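You operate a simulated robot arm through the tools that you are given. There is no shell and no other tool. Be economical: measure what you need, move in short steps, check, and stop when the job is done.

The job below is to be done with a simulated robot arm. You get a single attempt, and the scene is never put back.

## Task
Set the lane gauge to 20 mm with its block and lock it.
Fine: the block goes back. Set down upright: what you pick out.

Only the result counts: the job must be done as asked and must still hold three seconds after the hand-in. Knocking over, shifting, dropping, spilling or breaking anything else fails it.

## Robot
A 6-joint arm with a two-finger parallel gripper, fixed in place. Base frame: the origin is at the foot of the arm, x ahead of it, y to its left, z up; the work surface is at about z = 0.82. Lengths are in m, angles in degrees, forces in N, time in s.
With the tool pointing down near the work surface it reaches from about 0.24 to 0.64 m from the base axis. Its first joint turns from -66.0 to 66.0 degrees. Payload 2.7 kg.
The tool frame sits at the grasp point between the pads (the TCP): z along the fingers, y along the line on which they close. The tips reach 0.023 m beyond it. Largest opening 0.094 m; finger width 0.038, thickness 0.01; the body of the gripper, 0.054 by 0.096 m, starts 0.039 m behind the TCP.
Orientation is that of the tool frame in the base frame, as a unit quaternion [w, x, y, z]. With the fingers straight down and closing along the base's y, the tool's x points along the base's -x, its y along +y and its z along -z.

## Interface
- The arm moves only by the tool apply_moves. Its argument "targets" is a list of rows, each an object (a shift or turn left out is 0, a gripper value left out holds the last) with "hand": the closure, from 0 (fully open) to 1 (shut); "slide": the shift along the tool's x, y, z in units of 250 mm (1.0 is 250 mm), a list of three; "rotation": the turn, a rotation vector about the tool's x, y, z in units of 180 degrees (1.0 is 180 degrees), a list of three. In form: [{"hand": hand, "slide": [tx, ty, tz], "rotation": [rx, ry, rz]}, ...]. A call has 1 to 10 rows; each row is the pose to reach, as a shift and turn from the pose commanded when the call began, along the tool's axes at that moment. A call with a number of a shift or a turn outside -1 to 1 is refused whole. Each row takes 0.2 s and may step no farther than 0.05 m and 8.6 degrees from the row before; otherwise, or with a gripper value out of range, the whole call is refused. Where a pose cannot be reached the arm comes as near as it can. A force on the tool above 70 N (or 10 N above the force at the start of the call, whichever is more), or a blocked arm, ends the call early, and 0.2 s more pass. Each finger travels about 0.045 m/s and halts on what it meets, pressing with about 39 N; the grip force reading is that of the motor and also rises with nothing between the fingers. The clock runs only during rows and for 0.2 s after the last one: add rows that repeat a pose to give the fingers time. The reply holds the time, the measured pose of the TCP, the force on the tool along the base axes, the opening and the grip force, in the units named above and with some noise, with the torque about the TCP (base axes, N m) and any sound that the robot's microphone picked up, and new pictures: "show" is both (left out), scene, wrist or none.
- Cameras (640 x 400 px; columns grow to the right, rows downward): "scene" is fixed at [0.0723, -0.4323, 1.3884]; the picture's right is [0.81, -0.58, 0.00], its down [-0.37, -0.52, -0.77] and it looks along [0.45, 0.63, -0.63] (base axes); focal length 354 px, centre (320, 200). "wrist" rides on the gripper at [0.086, 0.016, -0.074] in the tool frame; the picture's right is [-0.18, 0.98, 0.00], its down [-0.58, -0.11, -0.81] and it looks along [-0.79, -0.15, 0.59] (tool axes); focal length 243 px, centre (320, 200). There is no depth. A picture from a camera that has moved, and an enlarged one, comes with that camera's place and axes in the base frame and with its lens. The place of the scene camera against the robot may be out by one fixed shift of up to 0.012 m in any direction.
- enlarge(camera, box): a new picture of the part [left, top, right, bottom] of that camera's present view, enlarged. It takes no simulated time.
- hand_in(): hands the job in; it is judged then, once.

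Go step by step. Nothing tells you positions but the pictures and the camera data: compare them with the known pose of the tool, close in by small moves and look again before you grip or let go. The budget is 120 turns and 200 pictures, counting those below and the enlarged ones. Unless the task says otherwise, let go and move clear before handing in, and close with one line.

The tools are called after "Emit:" by a JSON object that holds its "api" and its "payload". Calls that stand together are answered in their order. apply_moves: Moves the arm, as the interface text tells. Its arguments: {"type":"object","properties":{"targets":{"type":"array","items":{"type":"object","properties":{"hand":{"type":"number"},"slide":{"type":"array","items":{"type":"number"}},"rotation":{"type":"array","items":{"type":"number"}}}}},"show":{"type":"string","enum":["both","scene","wrist","none"]}},"required":["targets"]} The other tools are called the same way: enlarge (camera, box) takes an enlarged picture of a part of a camera's view; hand_in () hands the job in.

At the start:

```text
clock: 0.0
ee_pos: [0.3506, 0.034, 1.0826]
tool_rot: [0.0, 0.001, 1.0, -0.001]
contact_force: [-1.0, 0.4, 0.3]
ft_torque: [-0.03, -0.03, -0.01]
grip_width: 0.0941
gripper_force: 0.1
```

scene: 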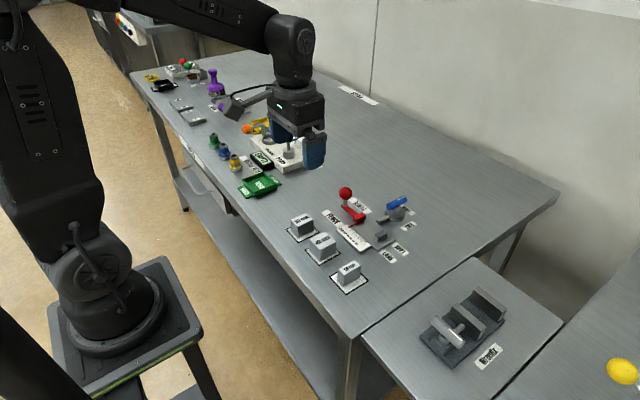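
wrist: 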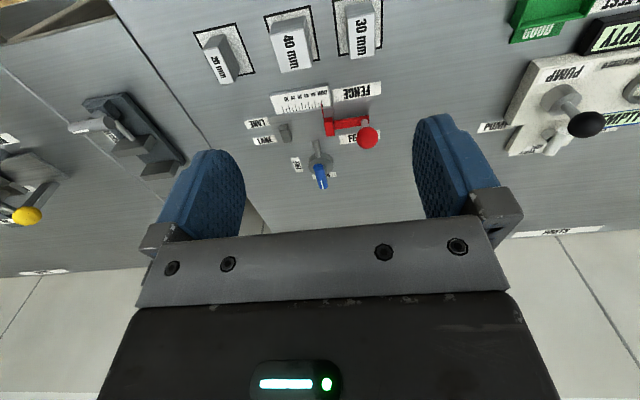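

I see three labelled blocks, a fence with a red knob and scale, and a blue lock lever. I'll enlarge both views to read them.

Emit:
{"api": "enlarge", "payload": {"camera": "scene", "box": [270, 170, 430, 300]}}

Emit:
{"api": "enlarge", "payload": {"camera": "wrist", "box": [180, 0, 420, 200]}}

```text
3.08 times, centred on (350, 235) of scene
camera zoom: at [0.0723, -0.4323, 1.3884], right [0.81, -0.58, 0.0], down [-0.37, -0.52, -0.77], along [0.45, 0.63, -0.63], focal length 1091 px, centre (228, 92)
```

zoom: 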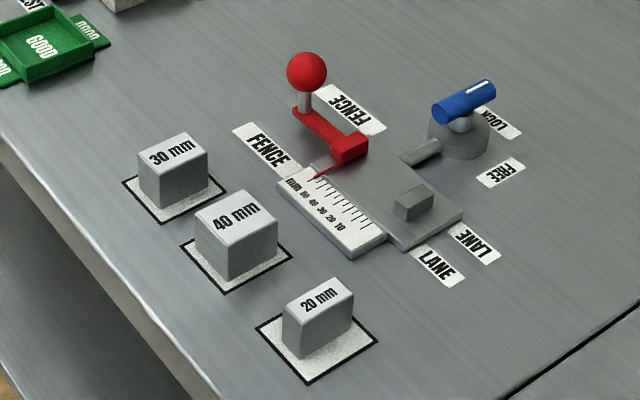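

```text
2.00 times, centred on (300, 100) of wrist
camera zoom: at [0.2629, 0.0493, 1.1568], right [0.18, 0.98, 0.0], down [0.58, -0.11, 0.81], along [0.79, -0.15, -0.59], focal length 485 px, centre (360, 400)
```

zoom: 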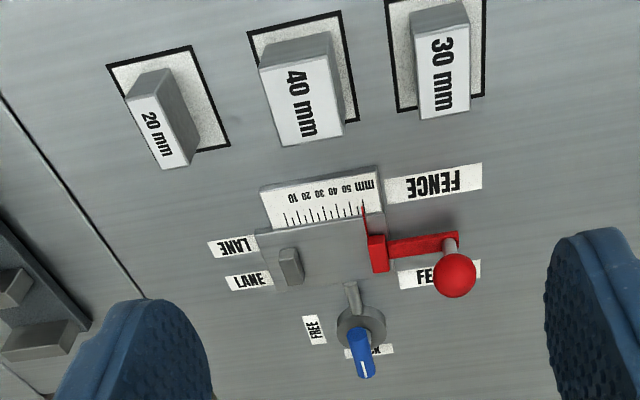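

The wrist view puts the 20 mm block near (0.38, -0.095), the stop near (0.50, -0.053), the red carriage near (0.50, 0.02) and the lever hub near (0.57, -0.01). I'm moving lower for a closer look.

Emit:
{"api": "apply_moves", "payload": {"targets": [{"slide": [0.05, -0.12, 0.12]}, {"slide": [0.1, -0.2, 0.25]}, {"slide": [0.14, -0.25, 0.38]}, {"slide": [0.14, -0.25, 0.44]}], "show": "wrist"}}

Emit:
{"api": "enlarge", "payload": {"camera": "wrist", "box": [160, 0, 480, 200]}}

```text
clock: 1.0
ee_pos: [0.3127, -0.0286, 0.9721]
tool_rot: [0.0, 0.0, 1.0, 0.0]
contact_force: [-0.4, -0.5, 0.3]
ft_torque: [-0.02, 0.03, -0.01]
grip_width: 0.0938
gripper_force: 0.1
camera wrist: at [0.2264, -0.0131, 1.0455], right [0.18, 0.98, 0.0], down [0.58, -0.11, 0.81], along [0.79, -0.15, -0.59], focal length 243 px, centre (320, 200)
```

wrist: 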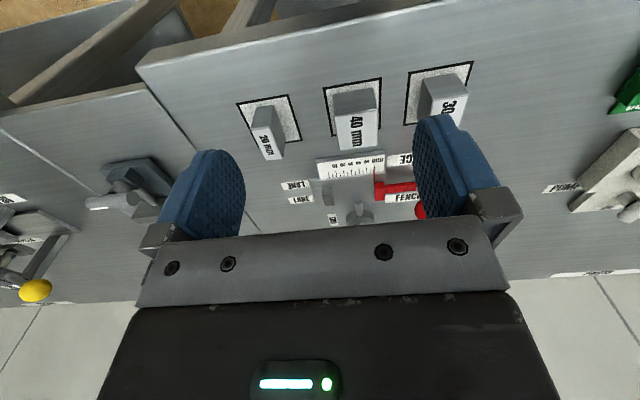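

```text
2.00 times, centred on (320, 100) of wrist
camera zoom: at [0.2264, -0.0131, 1.0455], right [0.18, 0.98, 0.0], down [0.58, -0.11, 0.81], along [0.79, -0.15, -0.59], focal length 485 px, centre (320, 400)
```

zoom: 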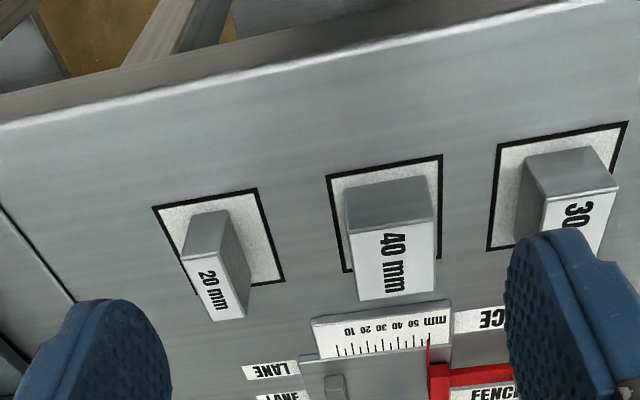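

I'll move forward and slightly up to look down on the gauge itself.

Emit:
{"api": "apply_moves", "payload": {"targets": [{"slide": [-0.18, 0, -0.04]}, {"slide": [-0.36, 0.02, -0.08]}, {"slide": [-0.54, 0.04, -0.12]}, {"slide": [-0.64, 0.06, -0.16]}], "show": "wrist"}}

Emit:
{"api": "enlarge", "payload": {"camera": "wrist", "box": [200, 0, 440, 150]}}

```text
clock: 2.0
ee_pos: [0.4731, -0.0156, 1.0118]
tool_rot: [-0.002, 0.0, 1.0, -0.001]
contact_force: [-0.2, -0.2, 0.0]
ft_torque: [0.04, -0.02, 0.0]
grip_width: 0.0942
gripper_force: 0.0
camera wrist: at [0.3849, 0.0013, 1.0857], right [0.18, 0.98, 0.0], down [0.58, -0.11, 0.81], along [0.79, -0.15, -0.59], focal length 243 px, centre (320, 200)
```

wrist: 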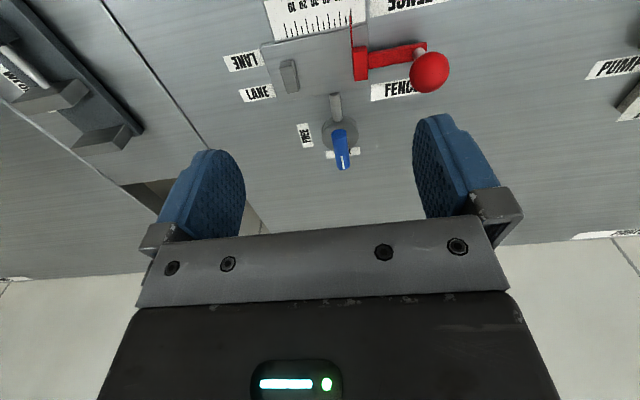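

```text
2.67 times, centred on (320, 75) of wrist
camera zoom: at [0.3849, 0.0013, 1.0857], right [0.18, 0.98, 0.0], down [0.58, -0.11, 0.81], along [0.79, -0.15, -0.59], focal length 647 px, centre (320, 533)
```

zoom: 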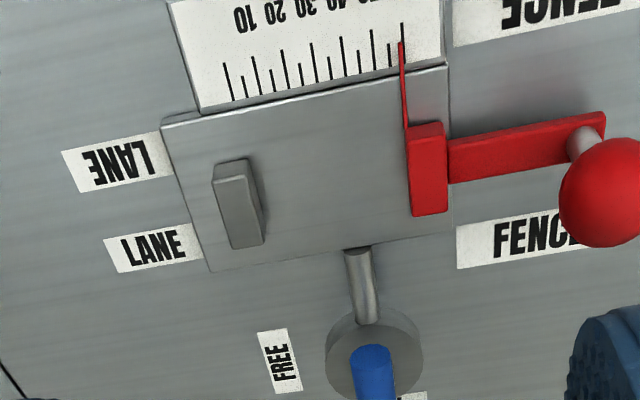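

The handle appears to point at LOCK (+x), so the fence may be locked already. I'll look closer at the lever from both cameras.

Emit:
{"api": "enlarge", "payload": {"camera": "wrist", "box": [280, 80, 400, 180]}}

Emit:
{"api": "apply_moves", "payload": {"targets": [{"slide": [0.18, 0, -0.04]}, {"slide": [0.36, 0, -0.08]}, {"slide": [0.54, 0, -0.12]}], "show": "none"}}

Emit:
{"api": "enlarge", "payload": {"camera": "scene", "box": [330, 170, 430, 270]}}

```text
4.00 times, centred on (340, 130) of wrist
camera zoom: at [0.3849, 0.0013, 1.0857], right [0.18, 0.98, 0.0], down [0.58, -0.11, 0.81], along [0.79, -0.15, -0.59], focal length 970 px, centre (240, 480)
```

zoom: 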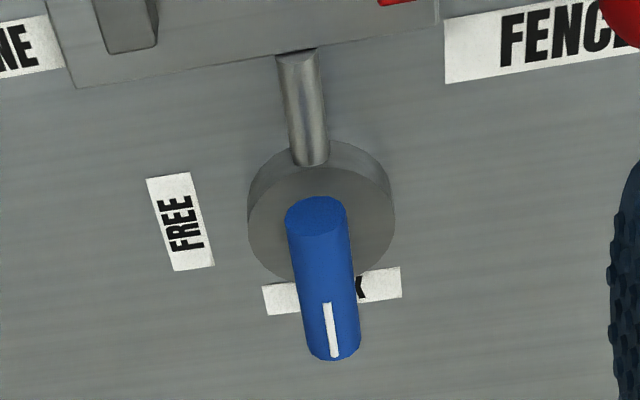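

```text
clock: 2.8
ee_pos: [0.338, -0.0121, 1.0422]
tool_rot: [0.0, -0.001, 1.0, 0.0]
contact_force: [0.5, 0.5, 0.0]
ft_torque: [0.02, 0.02, 0.02]
grip_width: 0.094
gripper_force: 0.0
```

```text
4.00 times, centred on (380, 220) of scene
camera zoom: at [0.0723, -0.4323, 1.3884], right [0.81, -0.58, 0.0], down [-0.37, -0.52, -0.77], along [0.45, 0.63, -0.63], focal length 1418 px, centre (80, 120)
```

zoom: 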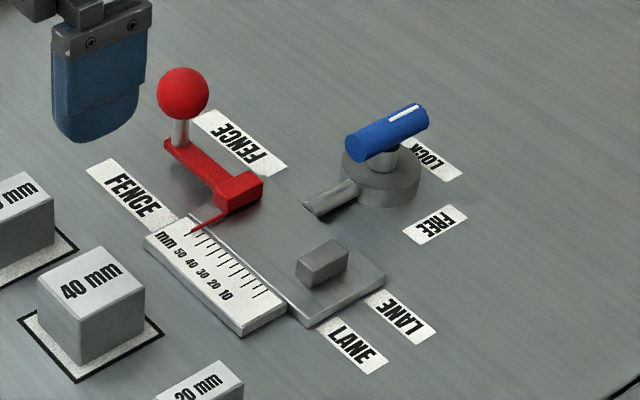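

The handle is at LOCK, along +x from a pivot near (0.586, -0.011) with its centre at z about 0.857. I need to free it first, so I'm moving above it.

Emit:
{"api": "apply_moves", "payload": {"targets": [{"slide": [-0.17, 0, 0.06], "hand": 0.4}, {"slide": [-0.34, 0, 0.12], "hand": 0.4}, {"slide": [-0.51, 0, 0.18], "hand": 0.4}, {"slide": [-0.68, 0, 0.24], "hand": 0.4}, {"slide": [-0.85, 0, 0.3], "hand": 0.4}, {"slide": [-0.996, 0, 0.37], "hand": 0.4}], "show": "both"}}

Emit:
{"api": "enlarge", "payload": {"camera": "scene", "box": [330, 130, 460, 260]}}

```text
clock: 4.2
ee_pos: [0.587, -0.0122, 0.9482]
tool_rot: [0.0, 0.0, 1.0, -0.001]
contact_force: [-0.3, 0.3, -0.7]
ft_torque: [-0.03, 0.03, 0.04]
grip_width: 0.0562
gripper_force: 0.1
camera wrist: at [0.5006, 0.0028, 1.0224], right [0.18, 0.98, 0.0], down [0.58, -0.11, 0.81], along [0.79, -0.15, -0.59], focal length 243 px, centre (320, 200)
```

scene: 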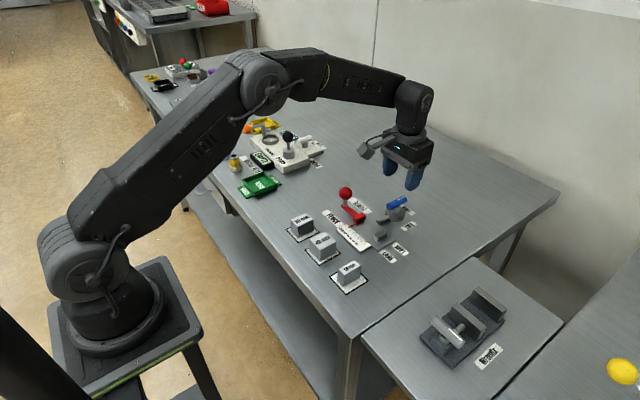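
wrist: 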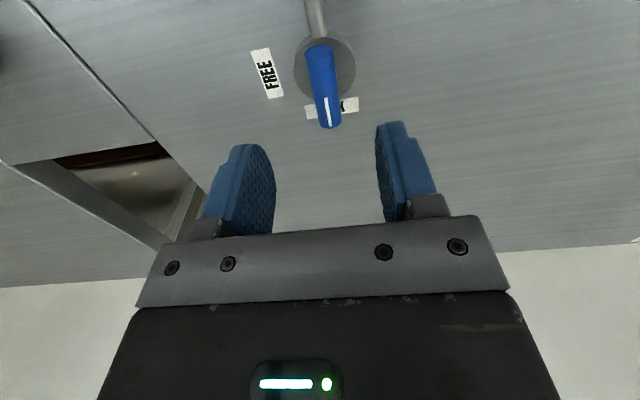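

```text
3.08 times, centred on (395, 195) of scene
camera zoom: at [0.0723, -0.4323, 1.3884], right [0.81, -0.58, 0.0], down [-0.37, -0.52, -0.77], along [0.45, 0.63, -0.63], focal length 1091 px, centre (89, 215)
```

zoom: 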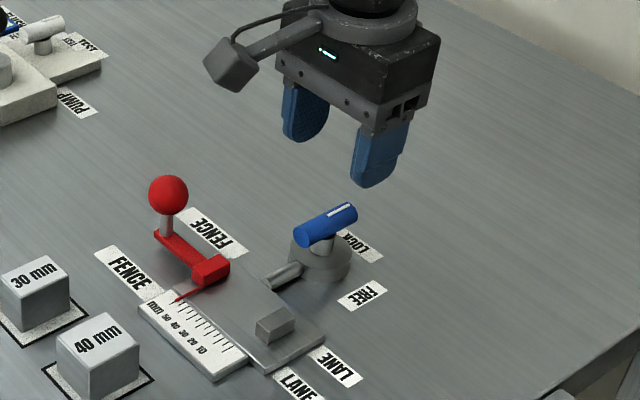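

The tool lines up with the handle. I'm descending to z 0.868 and closing on it.

Emit:
{"api": "apply_moves", "payload": {"targets": [{"slide": [0, 0, 0.16], "hand": 0.4}, {"slide": [0, 0, 0.3], "hand": 0.4}, {"slide": [0, 0, 0.32], "hand": 0.4}, {"slide": [0, 0, 0.32], "hand": 1}, {"slide": [0, 0, 0.32], "hand": 1}, {"slide": [0, 0, 0.32], "hand": 1}], "show": "scene"}}

Emit:
{"api": "enlarge", "payload": {"camera": "scene", "box": [330, 130, 460, 260]}}

```text
clock: 5.6
ee_pos: [0.587, -0.0098, 0.868]
tool_rot: [0.0, 0.0, 1.0, 0.002]
contact_force: [2.7, 21.6, -1.0]
ft_torque: [0.24, 0.11, -0.24]
grip_width: 0.0179
gripper_force: 37.9
```

scene: 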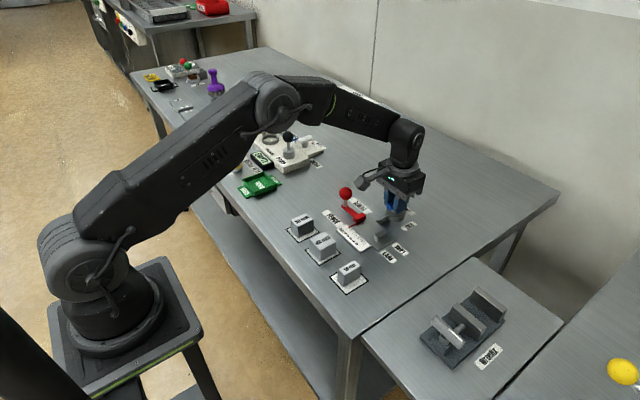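

```text
3.08 times, centred on (395, 195) of scene
camera zoom: at [0.0724, -0.4318, 1.3886], right [0.81, -0.58, 0.0], down [-0.37, -0.52, -0.77], along [0.45, 0.63, -0.63], focal length 1091 px, centre (89, 215)
```

zoom: 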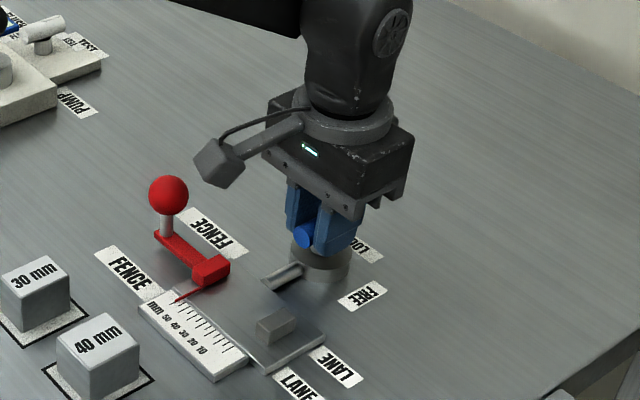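

I'm holding the handle, and the sideways force says its true y is about -0.0095. I'll centre on that and turn clockwise toward FREE.

Emit:
{"api": "apply_moves", "payload": {"targets": [{"slide": [0, 0.01, 0], "hand": 1}, {"slide": [0, 0.01, 0], "rotation": [0, 0, 0.045]}, {"slide": [0, 0.01, 0], "rotation": [0, 0, 0.09]}, {"slide": [0, 0.01, 0], "rotation": [0, 0, 0.135]}], "show": "none"}}

```text
clock: 6.6
ee_pos: [0.5881, -0.0082, 0.8689]
tool_rot: [0.0, 0.21, 0.978, 0.001]
contact_force: [0.2, 23.9, -3.8]
ft_torque: [0.19, 0.19, 0.1]
grip_width: 0.018
gripper_force: 45.2
```

The turn works with low torque; I'll trim y a bit more and continue.

Emit:
{"api": "apply_moves", "payload": {"targets": [{"slide": [0.0033, 0.0073, 0], "rotation": [0, 0, 0.04]}, {"slide": [0.0033, 0.0073, 0], "rotation": [0, 0, 0.085]}, {"slide": [0.0033, 0.0073, 0], "rotation": [0, 0, 0.13]}, {"slide": [0.0033, 0.0073, 0], "rotation": [0, 0, 0.175]}], "show": "scene"}}

Emit:
{"api": "enlarge", "payload": {"camera": "scene", "box": [330, 130, 460, 260]}}

```text
clock: 7.6
ee_pos: [0.5901, -0.0053, 0.8688]
tool_rot: [0.0, 0.468, 0.884, 0.001]
contact_force: [7.5, 25.0, -16.0]
ft_torque: [-0.26, -0.52, 0.14]
grip_width: 0.0176
gripper_force: 44.9
```

scene: 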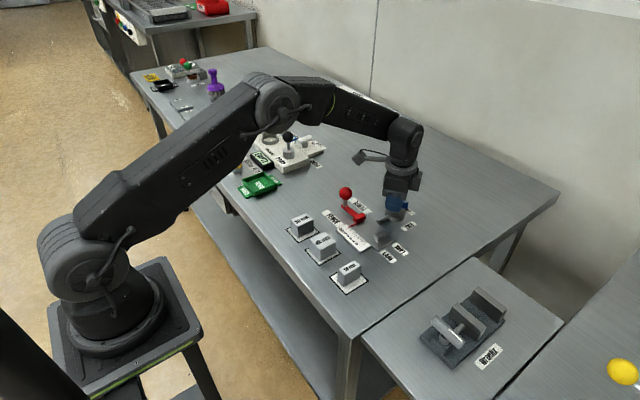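

```text
3.08 times, centred on (395, 195) of scene
camera zoom: at [0.0728, -0.4317, 1.3886], right [0.81, -0.58, 0.0], down [-0.37, -0.52, -0.77], along [0.45, 0.63, -0.63], focal length 1091 px, centre (89, 215)
```

zoom: 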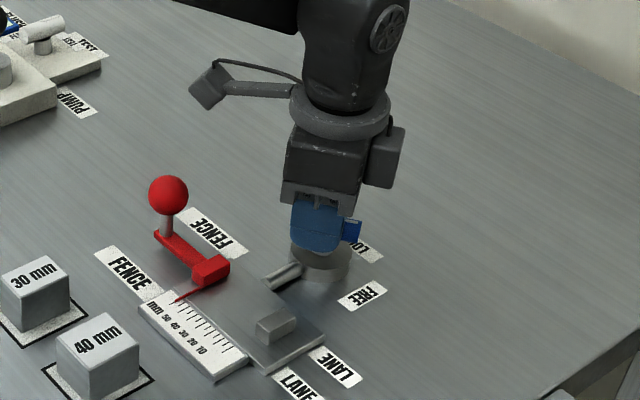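

The drift fits a pivot at about (0.593, -0.0095) with no slip in the grip. I'll correct for that and finish the quarter turn.

Emit:
{"api": "apply_moves", "payload": {"targets": [{"slide": [0, 0.025, 0], "rotation": [0, 0, 0.03]}, {"slide": [0, 0.029, 0], "rotation": [0, 0, 0.075]}, {"slide": [0, 0.029, 0], "rotation": [0, 0, 0.12]}, {"slide": [0, 0.029, 0], "rotation": [0, 0, 0.165]}, {"slide": [0, 0.029, 0], "rotation": [0, 0, 0.19]}], "show": "scene"}}

Emit:
{"api": "enlarge", "payload": {"camera": "scene", "box": [330, 130, 460, 260]}}

```text
clock: 8.8
ee_pos: [0.5945, -0.0057, 0.8687]
tool_rot: [-0.004, 0.708, 0.706, -0.002]
contact_force: [-27.8, 8.8, 0.7]
ft_torque: [1.5, 0.18, 0.37]
grip_width: 0.0178
gripper_force: 44.6
```

scene: 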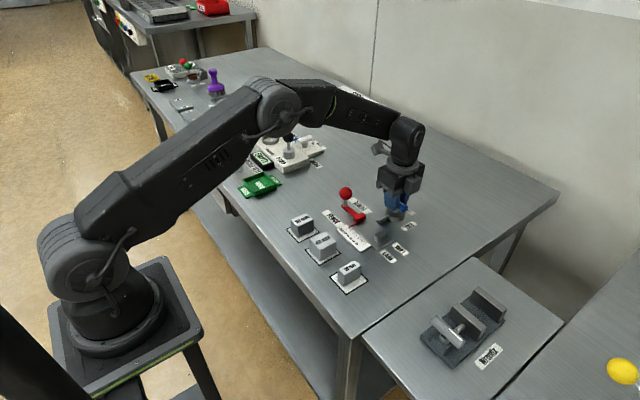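

```text
3.08 times, centred on (395, 195) of scene
camera zoom: at [0.0716, -0.4321, 1.3885], right [0.81, -0.58, 0.0], down [-0.37, -0.52, -0.77], along [0.45, 0.63, -0.63], focal length 1091 px, centre (89, 215)
```

zoom: 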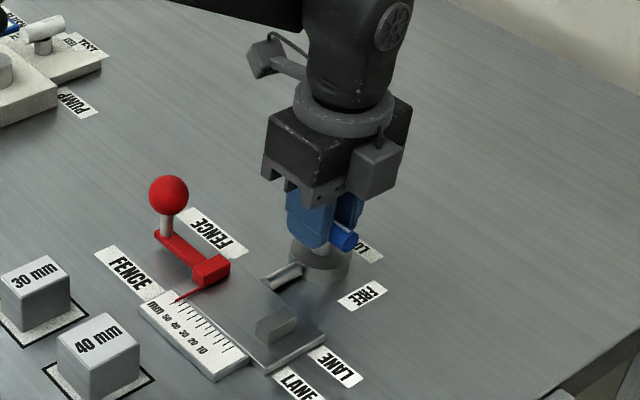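

The handle seems to point to FREE. I'll release, rise and look.

Emit:
{"api": "apply_moves", "payload": {"targets": [{"hand": 0.6}, {"hand": 0.6}, {"slide": [0, 0, -0.16], "hand": 0.6}, {"slide": [0, 0, -0.34], "hand": 0.6}, {"slide": [0, 0, -0.5], "hand": 0.6}], "show": "both"}}

Emit:
{"api": "enlarge", "payload": {"camera": "scene", "box": [330, 130, 460, 260]}}

```text
clock: 10.0
ee_pos: [0.5968, -0.0053, 0.9961]
tool_rot: [0.0, 0.708, 0.706, -0.001]
contact_force: [-0.1, 0.0, 0.0]
ft_torque: [-0.01, 0.0, 0.02]
grip_width: 0.0376
gripper_force: 0.0
camera wrist: at [0.6114, 0.0806, 1.0705], right [0.98, -0.18, 0.0], down [-0.11, -0.58, 0.81], along [-0.15, -0.79, -0.59], focal length 243 px, centre (320, 200)
```

scene: 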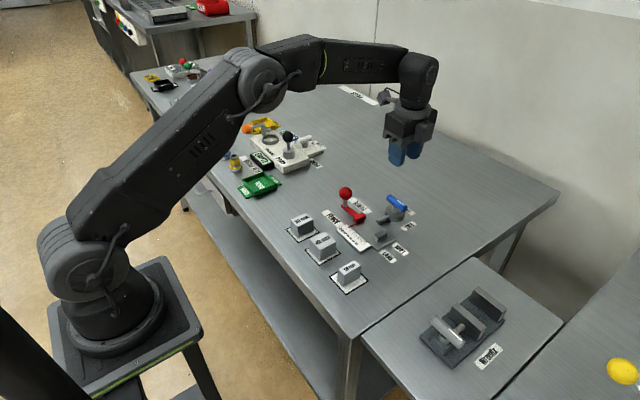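
wrist: 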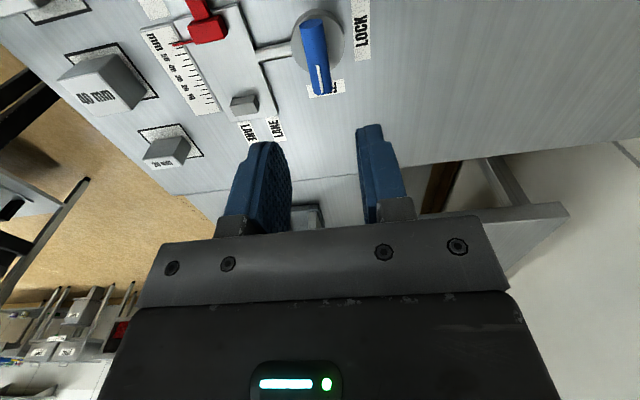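

```text
3.08 times, centred on (395, 195) of scene
camera zoom: at [0.0723, -0.4323, 1.3884], right [0.81, -0.58, 0.0], down [-0.37, -0.52, -0.77], along [0.45, 0.63, -0.63], focal length 1091 px, centre (89, 215)
```

zoom: 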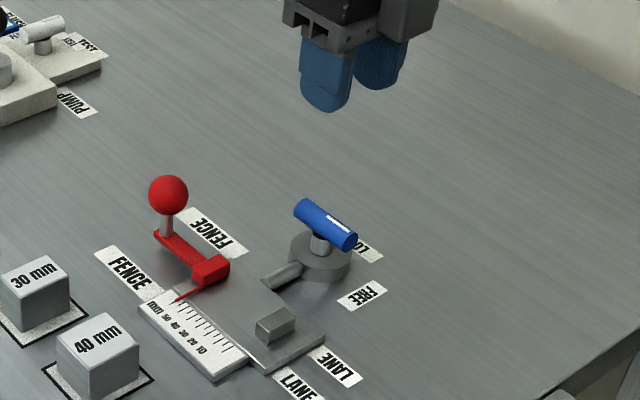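

The lever is at FREE. I'll keep this orientation (closing along x) and go above the 20 mm block.

Emit:
{"api": "apply_moves", "payload": {"targets": [{"slide": [-0.06, -0.146, 0.0], "hand": 0.15}, {"slide": [-0.12, -0.292, 0.0], "hand": 0.15}, {"slide": [-0.18, -0.438, 0.04], "hand": 0.15}, {"slide": [-0.24, -0.584, 0.08], "hand": 0.15}, {"slide": [-0.3, -0.73, 0.12], "hand": 0.15}, {"slide": [-0.36, -0.872, 0.18], "hand": 0.15}], "show": "both"}}

Emit:
{"api": "enlarge", "payload": {"camera": "wrist", "box": [240, 0, 400, 120]}}

```text
clock: 11.4
ee_pos: [0.3756, -0.0969, 0.9508]
tool_rot: [0.0, 0.707, 0.707, 0.0]
contact_force: [-0.5, 0.3, 1.2]
ft_torque: [0.0, 0.02, 0.01]
grip_width: 0.08
gripper_force: 0.1
camera wrist: at [0.3907, -0.0107, 1.0252], right [0.98, -0.18, 0.0], down [-0.11, -0.58, 0.81], along [-0.15, -0.79, -0.59], focal length 243 px, centre (320, 200)
```

scene: 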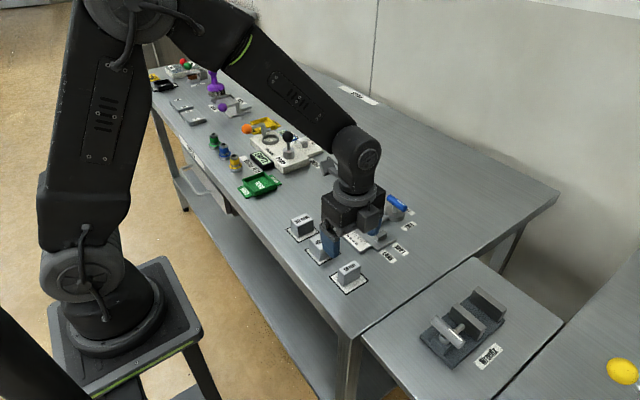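
wrist: 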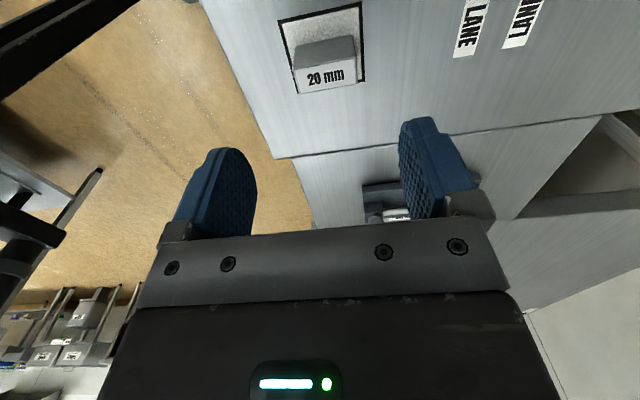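

```text
3.33 times, centred on (320, 60) of wrist
camera zoom: at [0.3907, -0.0107, 1.0252], right [0.98, -0.18, 0.0], down [-0.11, -0.58, 0.81], along [-0.15, -0.79, -0.59], focal length 809 px, centre (320, 667)
```

zoom: 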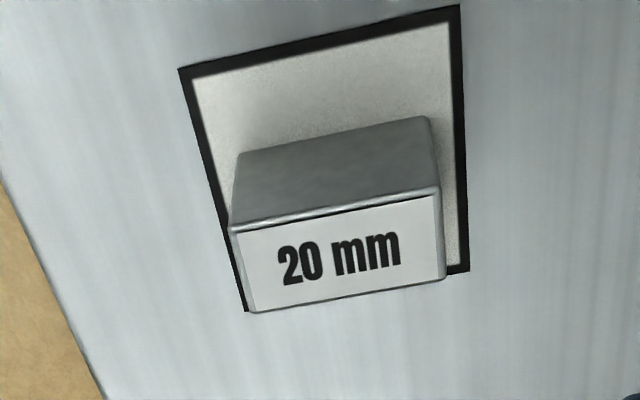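

Block centre is about (0.379, -0.095) with its top at z 0.858. I'm lowering to grip its end faces.

Emit:
{"api": "apply_moves", "payload": {"targets": [{"slide": [0.0076, 0.0136, 0.1]}, {"slide": [0.0076, 0.0136, 0.24]}, {"slide": [0.0076, 0.0136, 0.36]}, {"slide": [0.0076, 0.0136, 0.36]}], "show": "both"}}

Emit:
{"api": "enlarge", "payload": {"camera": "wrist", "box": [200, 0, 440, 200]}}

```text
clock: 12.4
ee_pos: [0.3789, -0.0917, 0.8604]
tool_rot: [-0.001, 0.708, 0.707, 0.0]
contact_force: [0.2, 0.3, -0.5]
ft_torque: [-0.03, 0.02, -0.02]
grip_width: 0.0797
gripper_force: 0.0
camera wrist: at [0.394, -0.0071, 0.9353], right [0.98, -0.18, 0.0], down [-0.11, -0.58, 0.81], along [-0.15, -0.79, -0.59], focal length 243 px, centre (320, 200)
```

scene: 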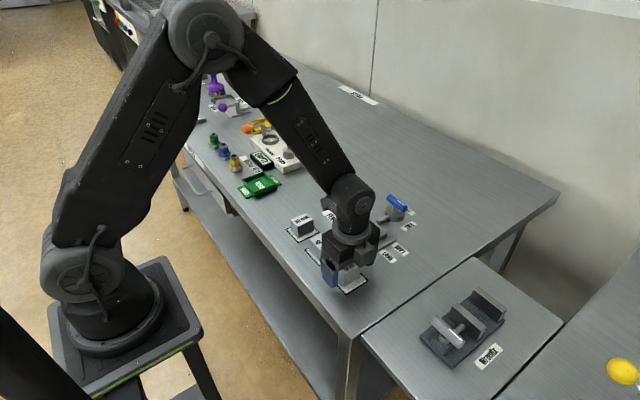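
wrist: 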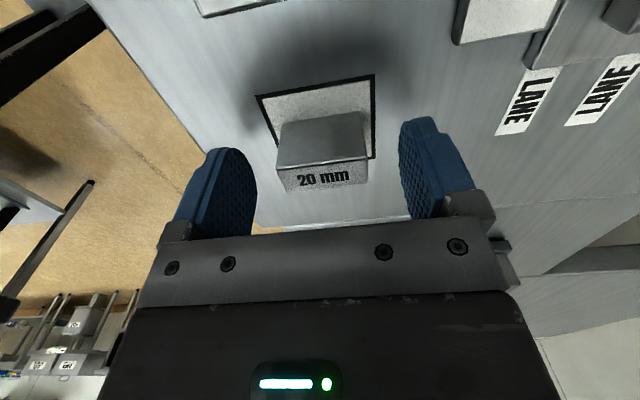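

```text
2.00 times, centred on (320, 100) of wrist
camera zoom: at [0.394, -0.0071, 0.9353], right [0.98, -0.18, 0.0], down [-0.11, -0.58, 0.81], along [-0.15, -0.79, -0.59], focal length 485 px, centre (320, 400)
```

zoom: 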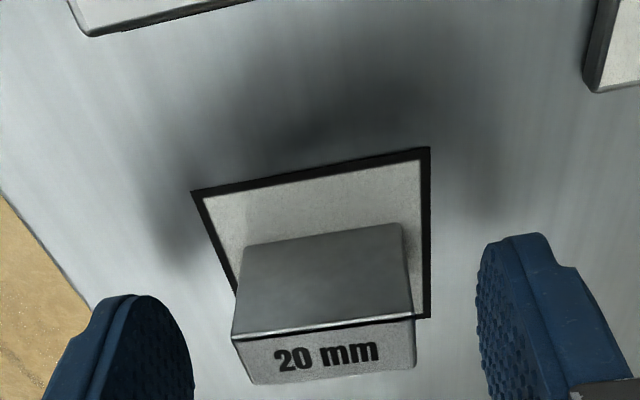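

Aligned apart from about 3 mm in y, so I'll correct that and close.

Emit:
{"api": "apply_moves", "payload": {"targets": [{"slide": [-0.013, 0, 0]}, {"slide": [-0.013, 0, 0], "hand": 1}, {"slide": [-0.013, 0, 0], "hand": 1}, {"slide": [-0.013, 0, 0], "hand": 1}, {"slide": [-0.013, 0, 0], "hand": 1}], "show": "wrist"}}

```text
clock: 13.6
ee_pos: [0.3792, -0.0952, 0.8616]
tool_rot: [0.0, 0.707, 0.707, -0.001]
contact_force: [0.0, -1.3, -0.8]
ft_torque: [-0.02, -0.03, -0.01]
grip_width: 0.0435
gripper_force: 38.9
camera wrist: at [0.3945, -0.0104, 0.9354], right [0.98, -0.18, 0.0], down [-0.11, -0.58, 0.81], along [-0.15, -0.79, -0.59], focal length 243 px, centre (320, 200)
```

wrist: 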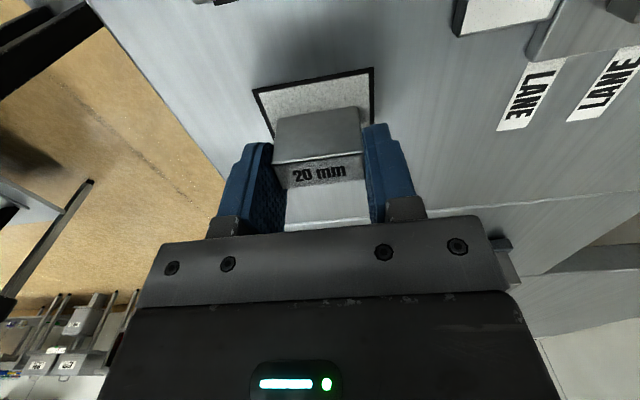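

The block is gripped (opening 43.5 mm). I'll lift it and carry it above the lane, just clear of the stop.

Emit:
{"api": "apply_moves", "payload": {"targets": [{"slide": [0, 0, -0.16]}, {"slide": [0, 0, -0.36]}, {"slide": [0.06, 0.124, -0.36]}, {"slide": [0.12, 0.248, -0.36]}, {"slide": [0.18, 0.372, -0.36]}, {"slide": [0.253, 0.496, -0.36]}, {"slide": [0.253, 0.496, -0.3]}], "show": "both"}}

Emit:
{"api": "enlarge", "payload": {"camera": "wrist", "box": [200, 0, 440, 200]}}

Emit:
{"api": "enlarge", "payload": {"camera": "scene", "box": [310, 150, 440, 270]}}

```text
clock: 15.2
ee_pos: [0.5037, -0.0328, 0.937]
tool_rot: [-0.001, 0.707, 0.707, -0.001]
contact_force: [1.0, 0.0, -0.7]
ft_torque: [-0.02, -0.01, -0.01]
grip_width: 0.0435
gripper_force: 39.0
camera wrist: at [0.5197, 0.0528, 1.011], right [0.98, -0.18, 0.0], down [-0.11, -0.58, 0.81], along [-0.15, -0.79, -0.59], focal length 243 px, centre (320, 200)
```

scene: 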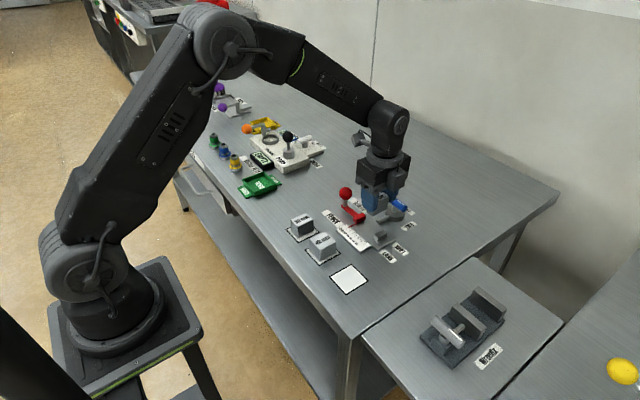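
wrist: 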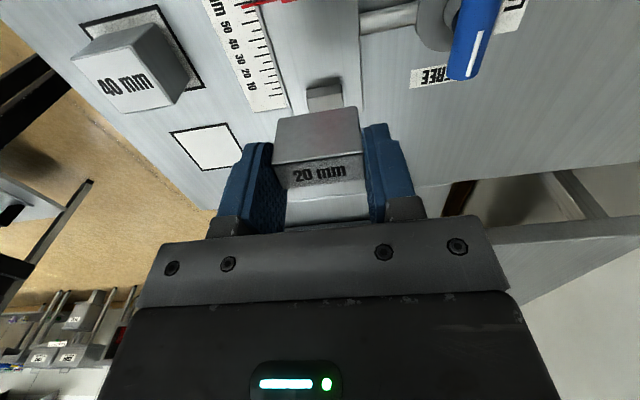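

```text
2.00 times, centred on (320, 100) of wrist
camera zoom: at [0.5197, 0.0528, 1.011], right [0.98, -0.18, 0.0], down [-0.11, -0.58, 0.81], along [-0.15, -0.79, -0.59], focal length 485 px, centre (320, 400)
```

zoom: 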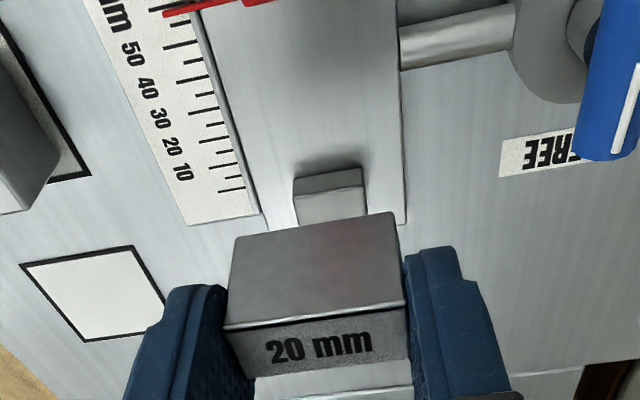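

```text
3.33 times, centred on (375, 210) of scene
camera zoom: at [0.0724, -0.4323, 1.3884], right [0.81, -0.58, 0.0], down [-0.37, -0.52, -0.77], along [0.45, 0.63, -0.63], focal length 1181 px, centre (137, 167)
```

zoom: 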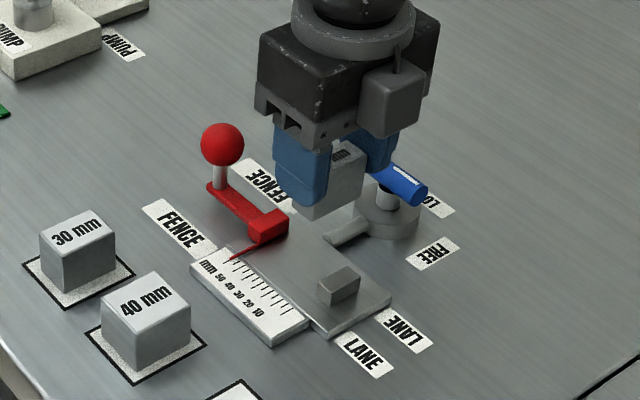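

Clearances look good: stop face at about y -0.047, block over the plate. I'm lowering toward the plate.

Emit:
{"api": "apply_moves", "payload": {"targets": [{"slide": [0, 0, 0.12]}, {"slide": [0, 0, 0.22]}, {"slide": [0, 0, 0.264]}, {"slide": [0, 0, 0.264]}], "show": "scene"}}

Emit:
{"api": "enlarge", "payload": {"camera": "scene", "box": [310, 150, 440, 270]}}

Emit:
{"api": "enlarge", "payload": {"camera": "wrist", "box": [200, 0, 440, 200]}}

```text
clock: 16.2
ee_pos: [0.5043, -0.0332, 0.8699]
tool_rot: [0.001, 0.707, 0.707, 0.0]
contact_force: [-0.6, -0.2, -0.6]
ft_torque: [-0.01, 0.0, 0.0]
grip_width: 0.0433
gripper_force: 38.7
```

scene: 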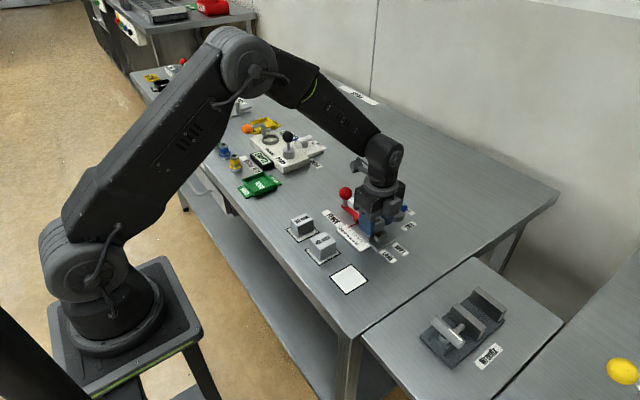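

```text
3.33 times, centred on (375, 210) of scene
camera zoom: at [0.0723, -0.4323, 1.3884], right [0.81, -0.58, 0.0], down [-0.37, -0.52, -0.77], along [0.45, 0.63, -0.63], focal length 1181 px, centre (137, 167)
```

zoom: 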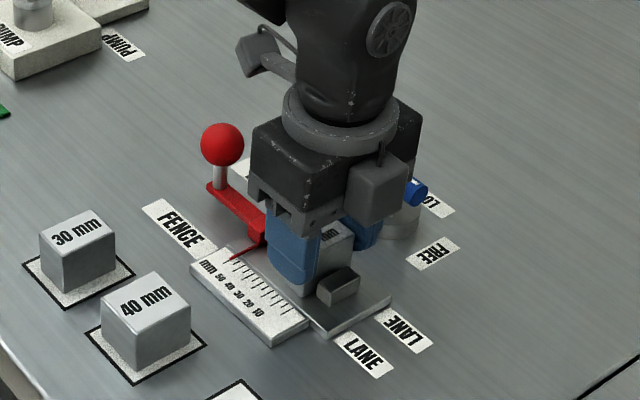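

```text
2.00 times, centred on (320, 100) of wrist
camera zoom: at [0.5194, 0.0524, 0.9437], right [0.98, -0.18, 0.0], down [-0.11, -0.58, 0.81], along [-0.15, -0.79, -0.59], focal length 485 px, centre (320, 400)
```

zoom: 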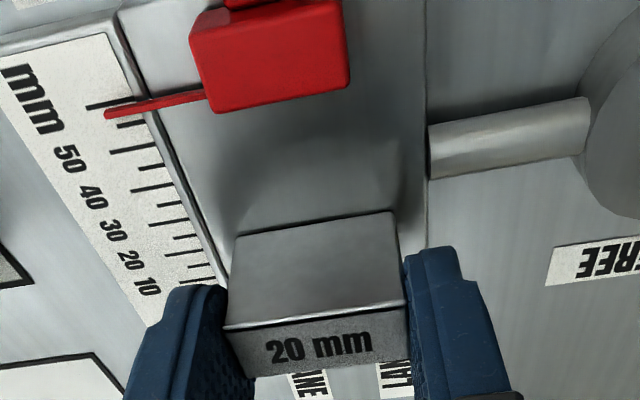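

Nothing touches yet; I'm lowering in 1 mm steps to contact.

Emit:
{"api": "apply_moves", "payload": {"targets": [{"slide": [0, 0, 0.004]}, {"slide": [0, 0, 0.008]}, {"slide": [0, 0, 0.012]}, {"slide": [0, 0, 0.012]}], "show": "none"}}

```text
clock: 17.2
ee_pos: [0.5057, -0.0339, 0.8704]
tool_rot: [0.001, 0.707, 0.707, 0.002]
contact_force: [-11.1, -0.4, 33.5]
ft_torque: [0.07, 0.08, 0.02]
grip_width: 0.0429
gripper_force: 39.0
```

Contact at block bottom z about 0.830, which fits the plate. I'll ease the load and slide the block gently to the stop.

Emit:
{"api": "apply_moves", "payload": {"targets": [{"slide": [0, 0, -0.01]}, {"slide": [-0.006, 0, -0.01]}, {"slide": [-0.012, 0, -0.01]}, {"slide": [-0.018, 0, -0.01]}, {"slide": [-0.018, 0, -0.01]}], "show": "none"}}

```text
clock: 18.4
ee_pos: [0.5039, -0.0364, 0.8683]
tool_rot: [0.0, 0.707, 0.707, 0.001]
contact_force: [1.7, 16.6, 16.4]
ft_torque: [0.56, -0.39, -0.05]
grip_width: 0.043
gripper_force: 38.5
```

The block is against the stop (16 N in y, face at about -0.0465). I'll relieve the load, open and lift straight up.

Emit:
{"api": "apply_moves", "payload": {"targets": [{"slide": [0.004, 0, -0.005]}, {"slide": [0.004, 0, -0.006], "hand": 0.4}, {"slide": [0.004, 0, -0.006], "hand": 0.4}, {"slide": [0.004, 0, -0.1], "hand": 0.4}, {"slide": [0.004, 0, -0.28], "hand": 0.4}, {"slide": [0.004, 0, -0.4], "hand": 0.4}], "show": "both"}}

Emit:
{"api": "enlarge", "payload": {"camera": "scene", "box": [310, 150, 440, 270]}}

Emit:
{"api": "enlarge", "payload": {"camera": "wrist", "box": [200, 0, 440, 200]}}

```text
clock: 19.8
ee_pos: [0.5028, -0.0359, 0.9691]
tool_rot: [0.0, 0.707, 0.707, 0.0]
contact_force: [0.2, 0.5, 0.2]
ft_torque: [0.01, 0.0, -0.01]
grip_width: 0.0564
gripper_force: 0.2
camera wrist: at [0.5175, 0.0497, 1.0436], right [0.98, -0.18, 0.0], down [-0.11, -0.58, 0.81], along [-0.15, -0.79, -0.59], focal length 243 px, centre (320, 200)
```

scene: 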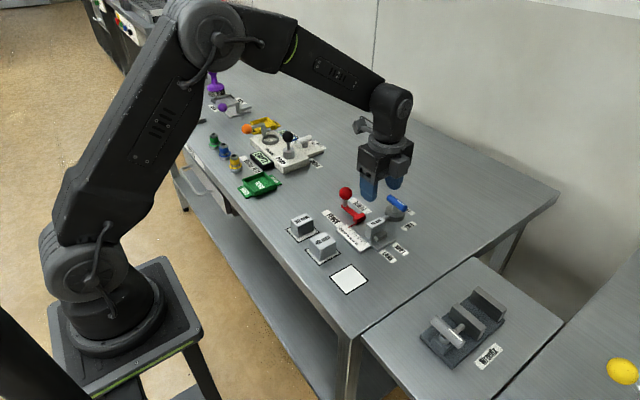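
wrist: 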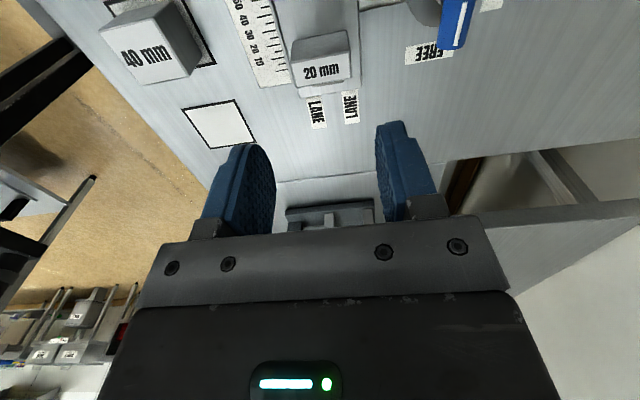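

```text
3.33 times, centred on (375, 210) of scene
camera zoom: at [0.0723, -0.4323, 1.3884], right [0.81, -0.58, 0.0], down [-0.37, -0.52, -0.77], along [0.45, 0.63, -0.63], focal length 1181 px, centre (137, 167)
```

zoom: 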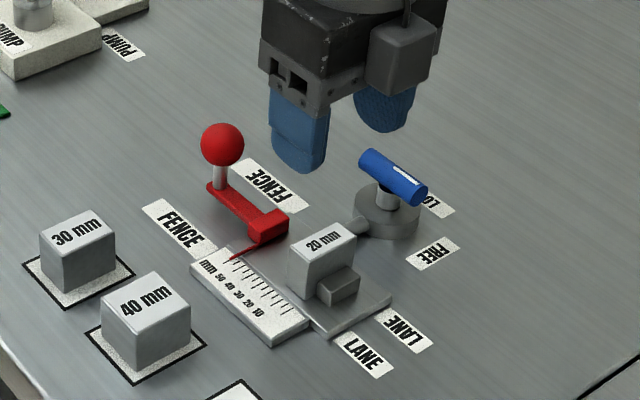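

```text
2.00 times, centred on (320, 100) of wrist
camera zoom: at [0.5175, 0.0497, 1.0436], right [0.98, -0.18, 0.0], down [-0.11, -0.58, 0.81], along [-0.15, -0.79, -0.59], focal length 485 px, centre (320, 400)
```

zoom: 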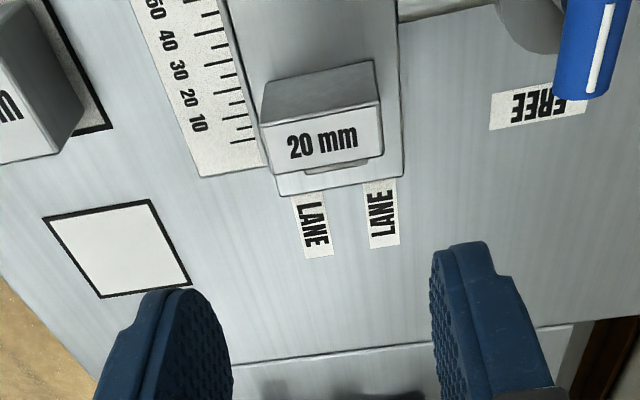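

The block sits upright against the stop. Next I'll close the fingers, go to the +y side of the red knob and come down there.

Emit:
{"api": "apply_moves", "payload": {"targets": [{"slide": [0.17, 0.01, 0], "hand": 1}, {"slide": [0.34, 0.017, 0], "hand": 1}, {"slide": [0.51, 0.017, 0], "hand": 1}, {"slide": [0.684, 0.017, 0], "hand": 1}, {"slide": [0.684, 0.017, 0.15], "hand": 1}, {"slide": [0.684, 0.017, 0.3], "hand": 1}, {"slide": [0.684, 0.017, 0.376], "hand": 1}], "show": "both"}}

Emit:
{"api": "enlarge", "payload": {"camera": "scene", "box": [290, 140, 420, 260]}}

Emit:
{"api": "enlarge", "payload": {"camera": "wrist", "box": [200, 0, 440, 200]}}

```text
clock: 21.4
ee_pos: [0.5072, 0.1341, 0.8744]
tool_rot: [0.001, 0.707, 0.707, 0.0]
contact_force: [0.4, 0.5, 0.0]
ft_torque: [0.01, -0.01, 0.01]
grip_width: 0.0
gripper_force: 39.0
camera wrist: at [0.523, 0.2197, 0.9484], right [0.98, -0.18, 0.0], down [-0.11, -0.58, 0.81], along [-0.15, -0.79, -0.59], focal length 243 px, centre (320, 200)
```

scene: 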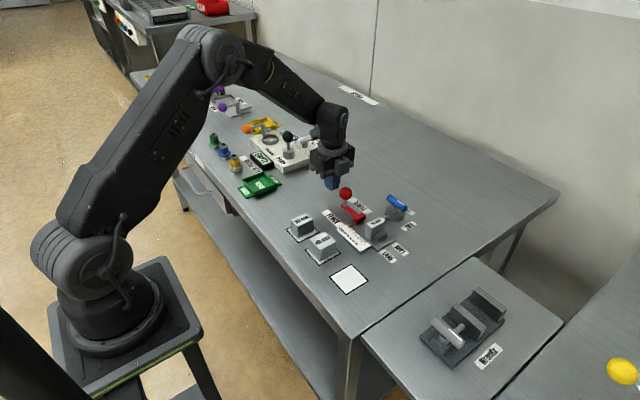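
wrist: 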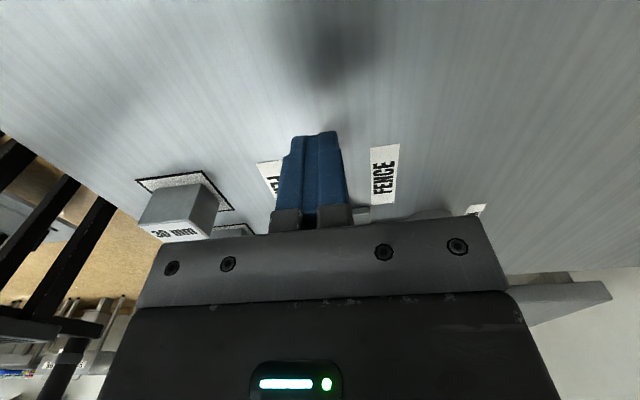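

```text
3.33 times, centred on (355, 200) of scene
camera zoom: at [0.0723, -0.4323, 1.3884], right [0.81, -0.58, 0.0], down [-0.37, -0.52, -0.77], along [0.45, 0.63, -0.63], focal length 1181 px, centre (203, 200)
```

zoom: 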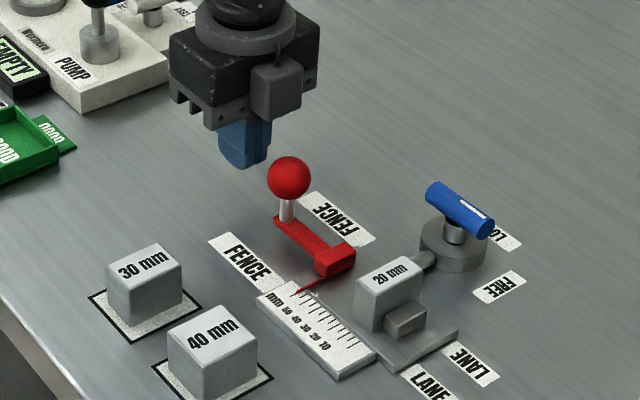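

```text
2.00 times, centred on (320, 100) of wrist
camera zoom: at [0.523, 0.2197, 0.9484], right [0.98, -0.18, 0.0], down [-0.11, -0.58, 0.81], along [-0.15, -0.79, -0.59], focal length 485 px, centre (320, 400)
```

zoom: 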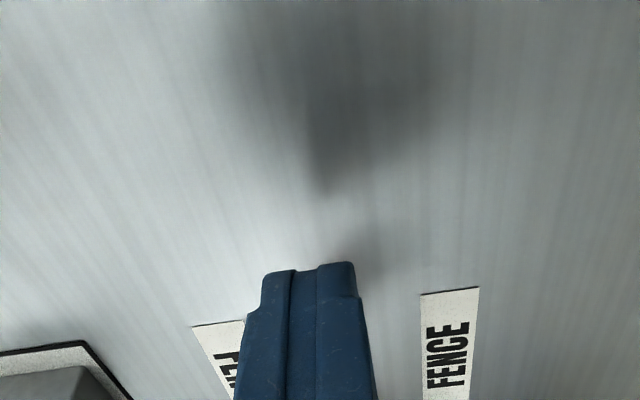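

The fingers are beside the knob at knob height. I'm starting to push toward -y.

Emit:
{"api": "apply_moves", "payload": {"targets": [{"slide": [-0.04, 0, 0]}, {"slide": [-0.08, 0, 0]}, {"slide": [-0.11, 0, 0]}, {"slide": [-0.14, 0, 0]}, {"slide": [-0.17, 0, 0]}], "show": "none"}}

Emit:
{"api": "enlarge", "payload": {"camera": "scene", "box": [290, 140, 420, 260]}}

```text
clock: 22.6
ee_pos: [0.5095, 0.0907, 0.874]
tool_rot: [0.0, 0.707, 0.707, 0.001]
contact_force: [-0.2, -0.6, 0.3]
ft_torque: [0.04, -0.01, 0.0]
grip_width: 0.0002
gripper_force: 38.5
```

```text
3.33 times, centred on (355, 200) of scene
camera zoom: at [0.0723, -0.4323, 1.3884], right [0.81, -0.58, 0.0], down [-0.37, -0.52, -0.77], along [0.45, 0.63, -0.63], focal length 1181 px, centre (203, 200)
```

zoom: 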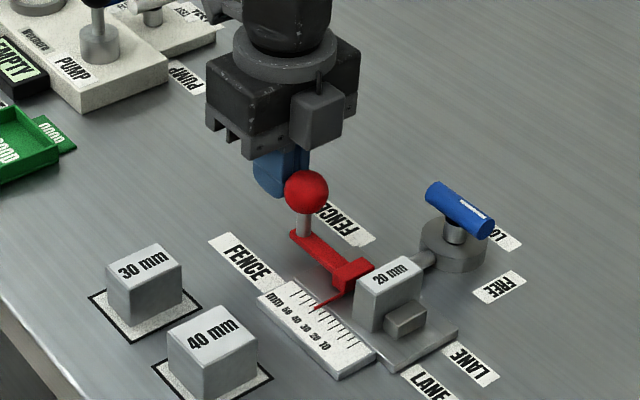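

The fence slides freely. I'll continue with smaller steps until I feel contact.

Emit:
{"api": "apply_moves", "payload": {"targets": [{"slide": [-0.02, 0, 0]}, {"slide": [-0.036, 0, 0]}, {"slide": [-0.048, 0, 0]}, {"slide": [-0.056, 0, 0]}], "show": "none"}}

Emit:
{"api": "enlarge", "payload": {"camera": "scene", "box": [320, 170, 420, 260]}}

```text
clock: 23.6
ee_pos: [0.5083, 0.0778, 0.8756]
tool_rot: [-0.001, 0.707, 0.707, 0.0]
contact_force: [0.2, 1.4, 0.1]
ft_torque: [0.02, 0.01, 0.01]
grip_width: 0.0
gripper_force: 39.4
```

```text
4.44 times, centred on (370, 215) of scene
camera zoom: at [0.0723, -0.4323, 1.3884], right [0.81, -0.58, 0.0], down [-0.37, -0.52, -0.77], along [0.45, 0.63, -0.63], focal length 1575 px, centre (98, 133)
```

zoom: 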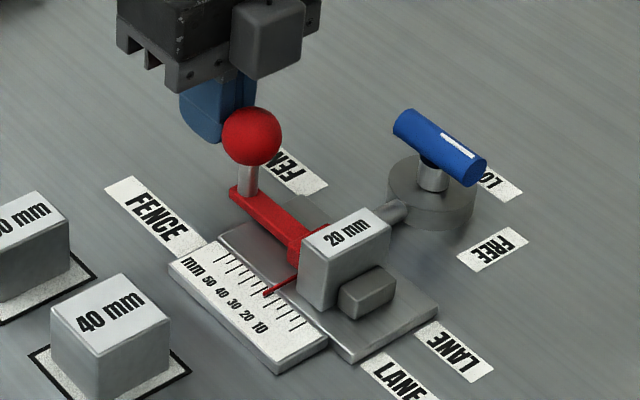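

Close now; I'm moving in 1 mm steps while watching the y force.

Emit:
{"api": "apply_moves", "payload": {"targets": [{"slide": [-0.006, 0, 0]}, {"slide": [-0.012, 0, 0]}, {"slide": [-0.018, 0, 0]}, {"slide": [-0.022, 0, 0]}], "show": "none"}}

```text
clock: 24.6
ee_pos: [0.5089, 0.0727, 0.8738]
tool_rot: [0.0, 0.706, 0.708, 0.0]
contact_force: [-1.1, 4.2, 0.3]
ft_torque: [-0.01, 0.01, -0.05]
grip_width: 0.0001
gripper_force: 39.9
```

Emit:
{"api": "apply_moves", "payload": {"targets": [{"slide": [-0.005, 0, 0]}, {"slide": [-0.01, 0, 0]}, {"slide": [-0.01, 0, 0]}], "show": "none"}}

Emit:
{"api": "enlarge", "payload": {"camera": "scene", "box": [320, 170, 420, 260]}}

```text
clock: 25.4
ee_pos: [0.5093, 0.0722, 0.875]
tool_rot: [0.0, 0.707, 0.707, 0.001]
contact_force: [2.0, 26.5, -0.3]
ft_torque: [0.02, 0.03, -0.15]
grip_width: 0.0
gripper_force: 39.0
```

```text
4.44 times, centred on (370, 215) of scene
camera zoom: at [0.0724, -0.4316, 1.3887], right [0.81, -0.58, 0.0], down [-0.37, -0.52, -0.77], along [0.45, 0.63, -0.63], focal length 1575 px, centre (98, 133)
```

zoom: 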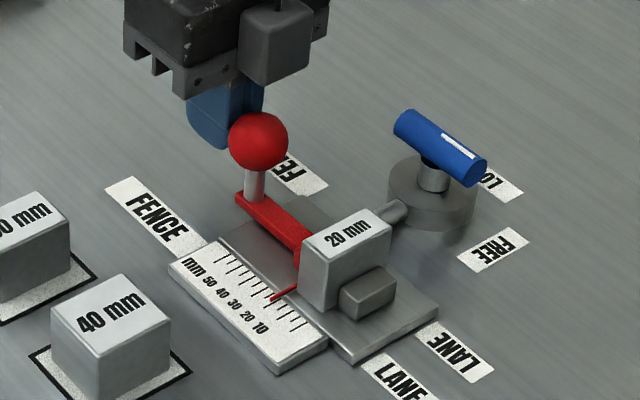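

The fence is firmly against the block and stop (26 N, no more travel). I'll back off in +y, rise and check that it stays.

Emit:
{"api": "apply_moves", "payload": {"targets": [{"slide": [0.01, 0, 0]}, {"slide": [0.04, 0, 0]}, {"slide": [0.12, 0, 0]}, {"slide": [0.12, 0, -0.18]}, {"slide": [0.12, 0, -0.34]}], "show": "none"}}

Emit:
{"api": "enlarge", "payload": {"camera": "scene", "box": [320, 170, 420, 260]}}

```text
clock: 26.6
ee_pos: [0.5097, 0.0995, 0.9594]
tool_rot: [0.0, 0.707, 0.707, -0.001]
contact_force: [-0.8, 0.5, 0.0]
ft_torque: [0.0, 0.01, -0.02]
grip_width: 0.0
gripper_force: 38.9
```

```text
4.44 times, centred on (370, 215) of scene
camera zoom: at [0.0723, -0.4323, 1.3884], right [0.81, -0.58, 0.0], down [-0.37, -0.52, -0.77], along [0.45, 0.63, -0.63], focal length 1575 px, centre (98, 133)
```

zoom: 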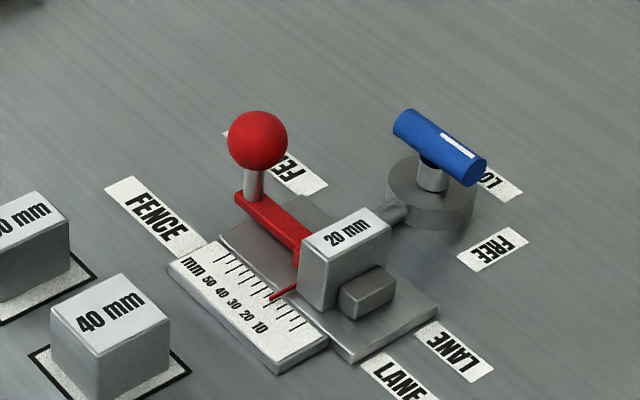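

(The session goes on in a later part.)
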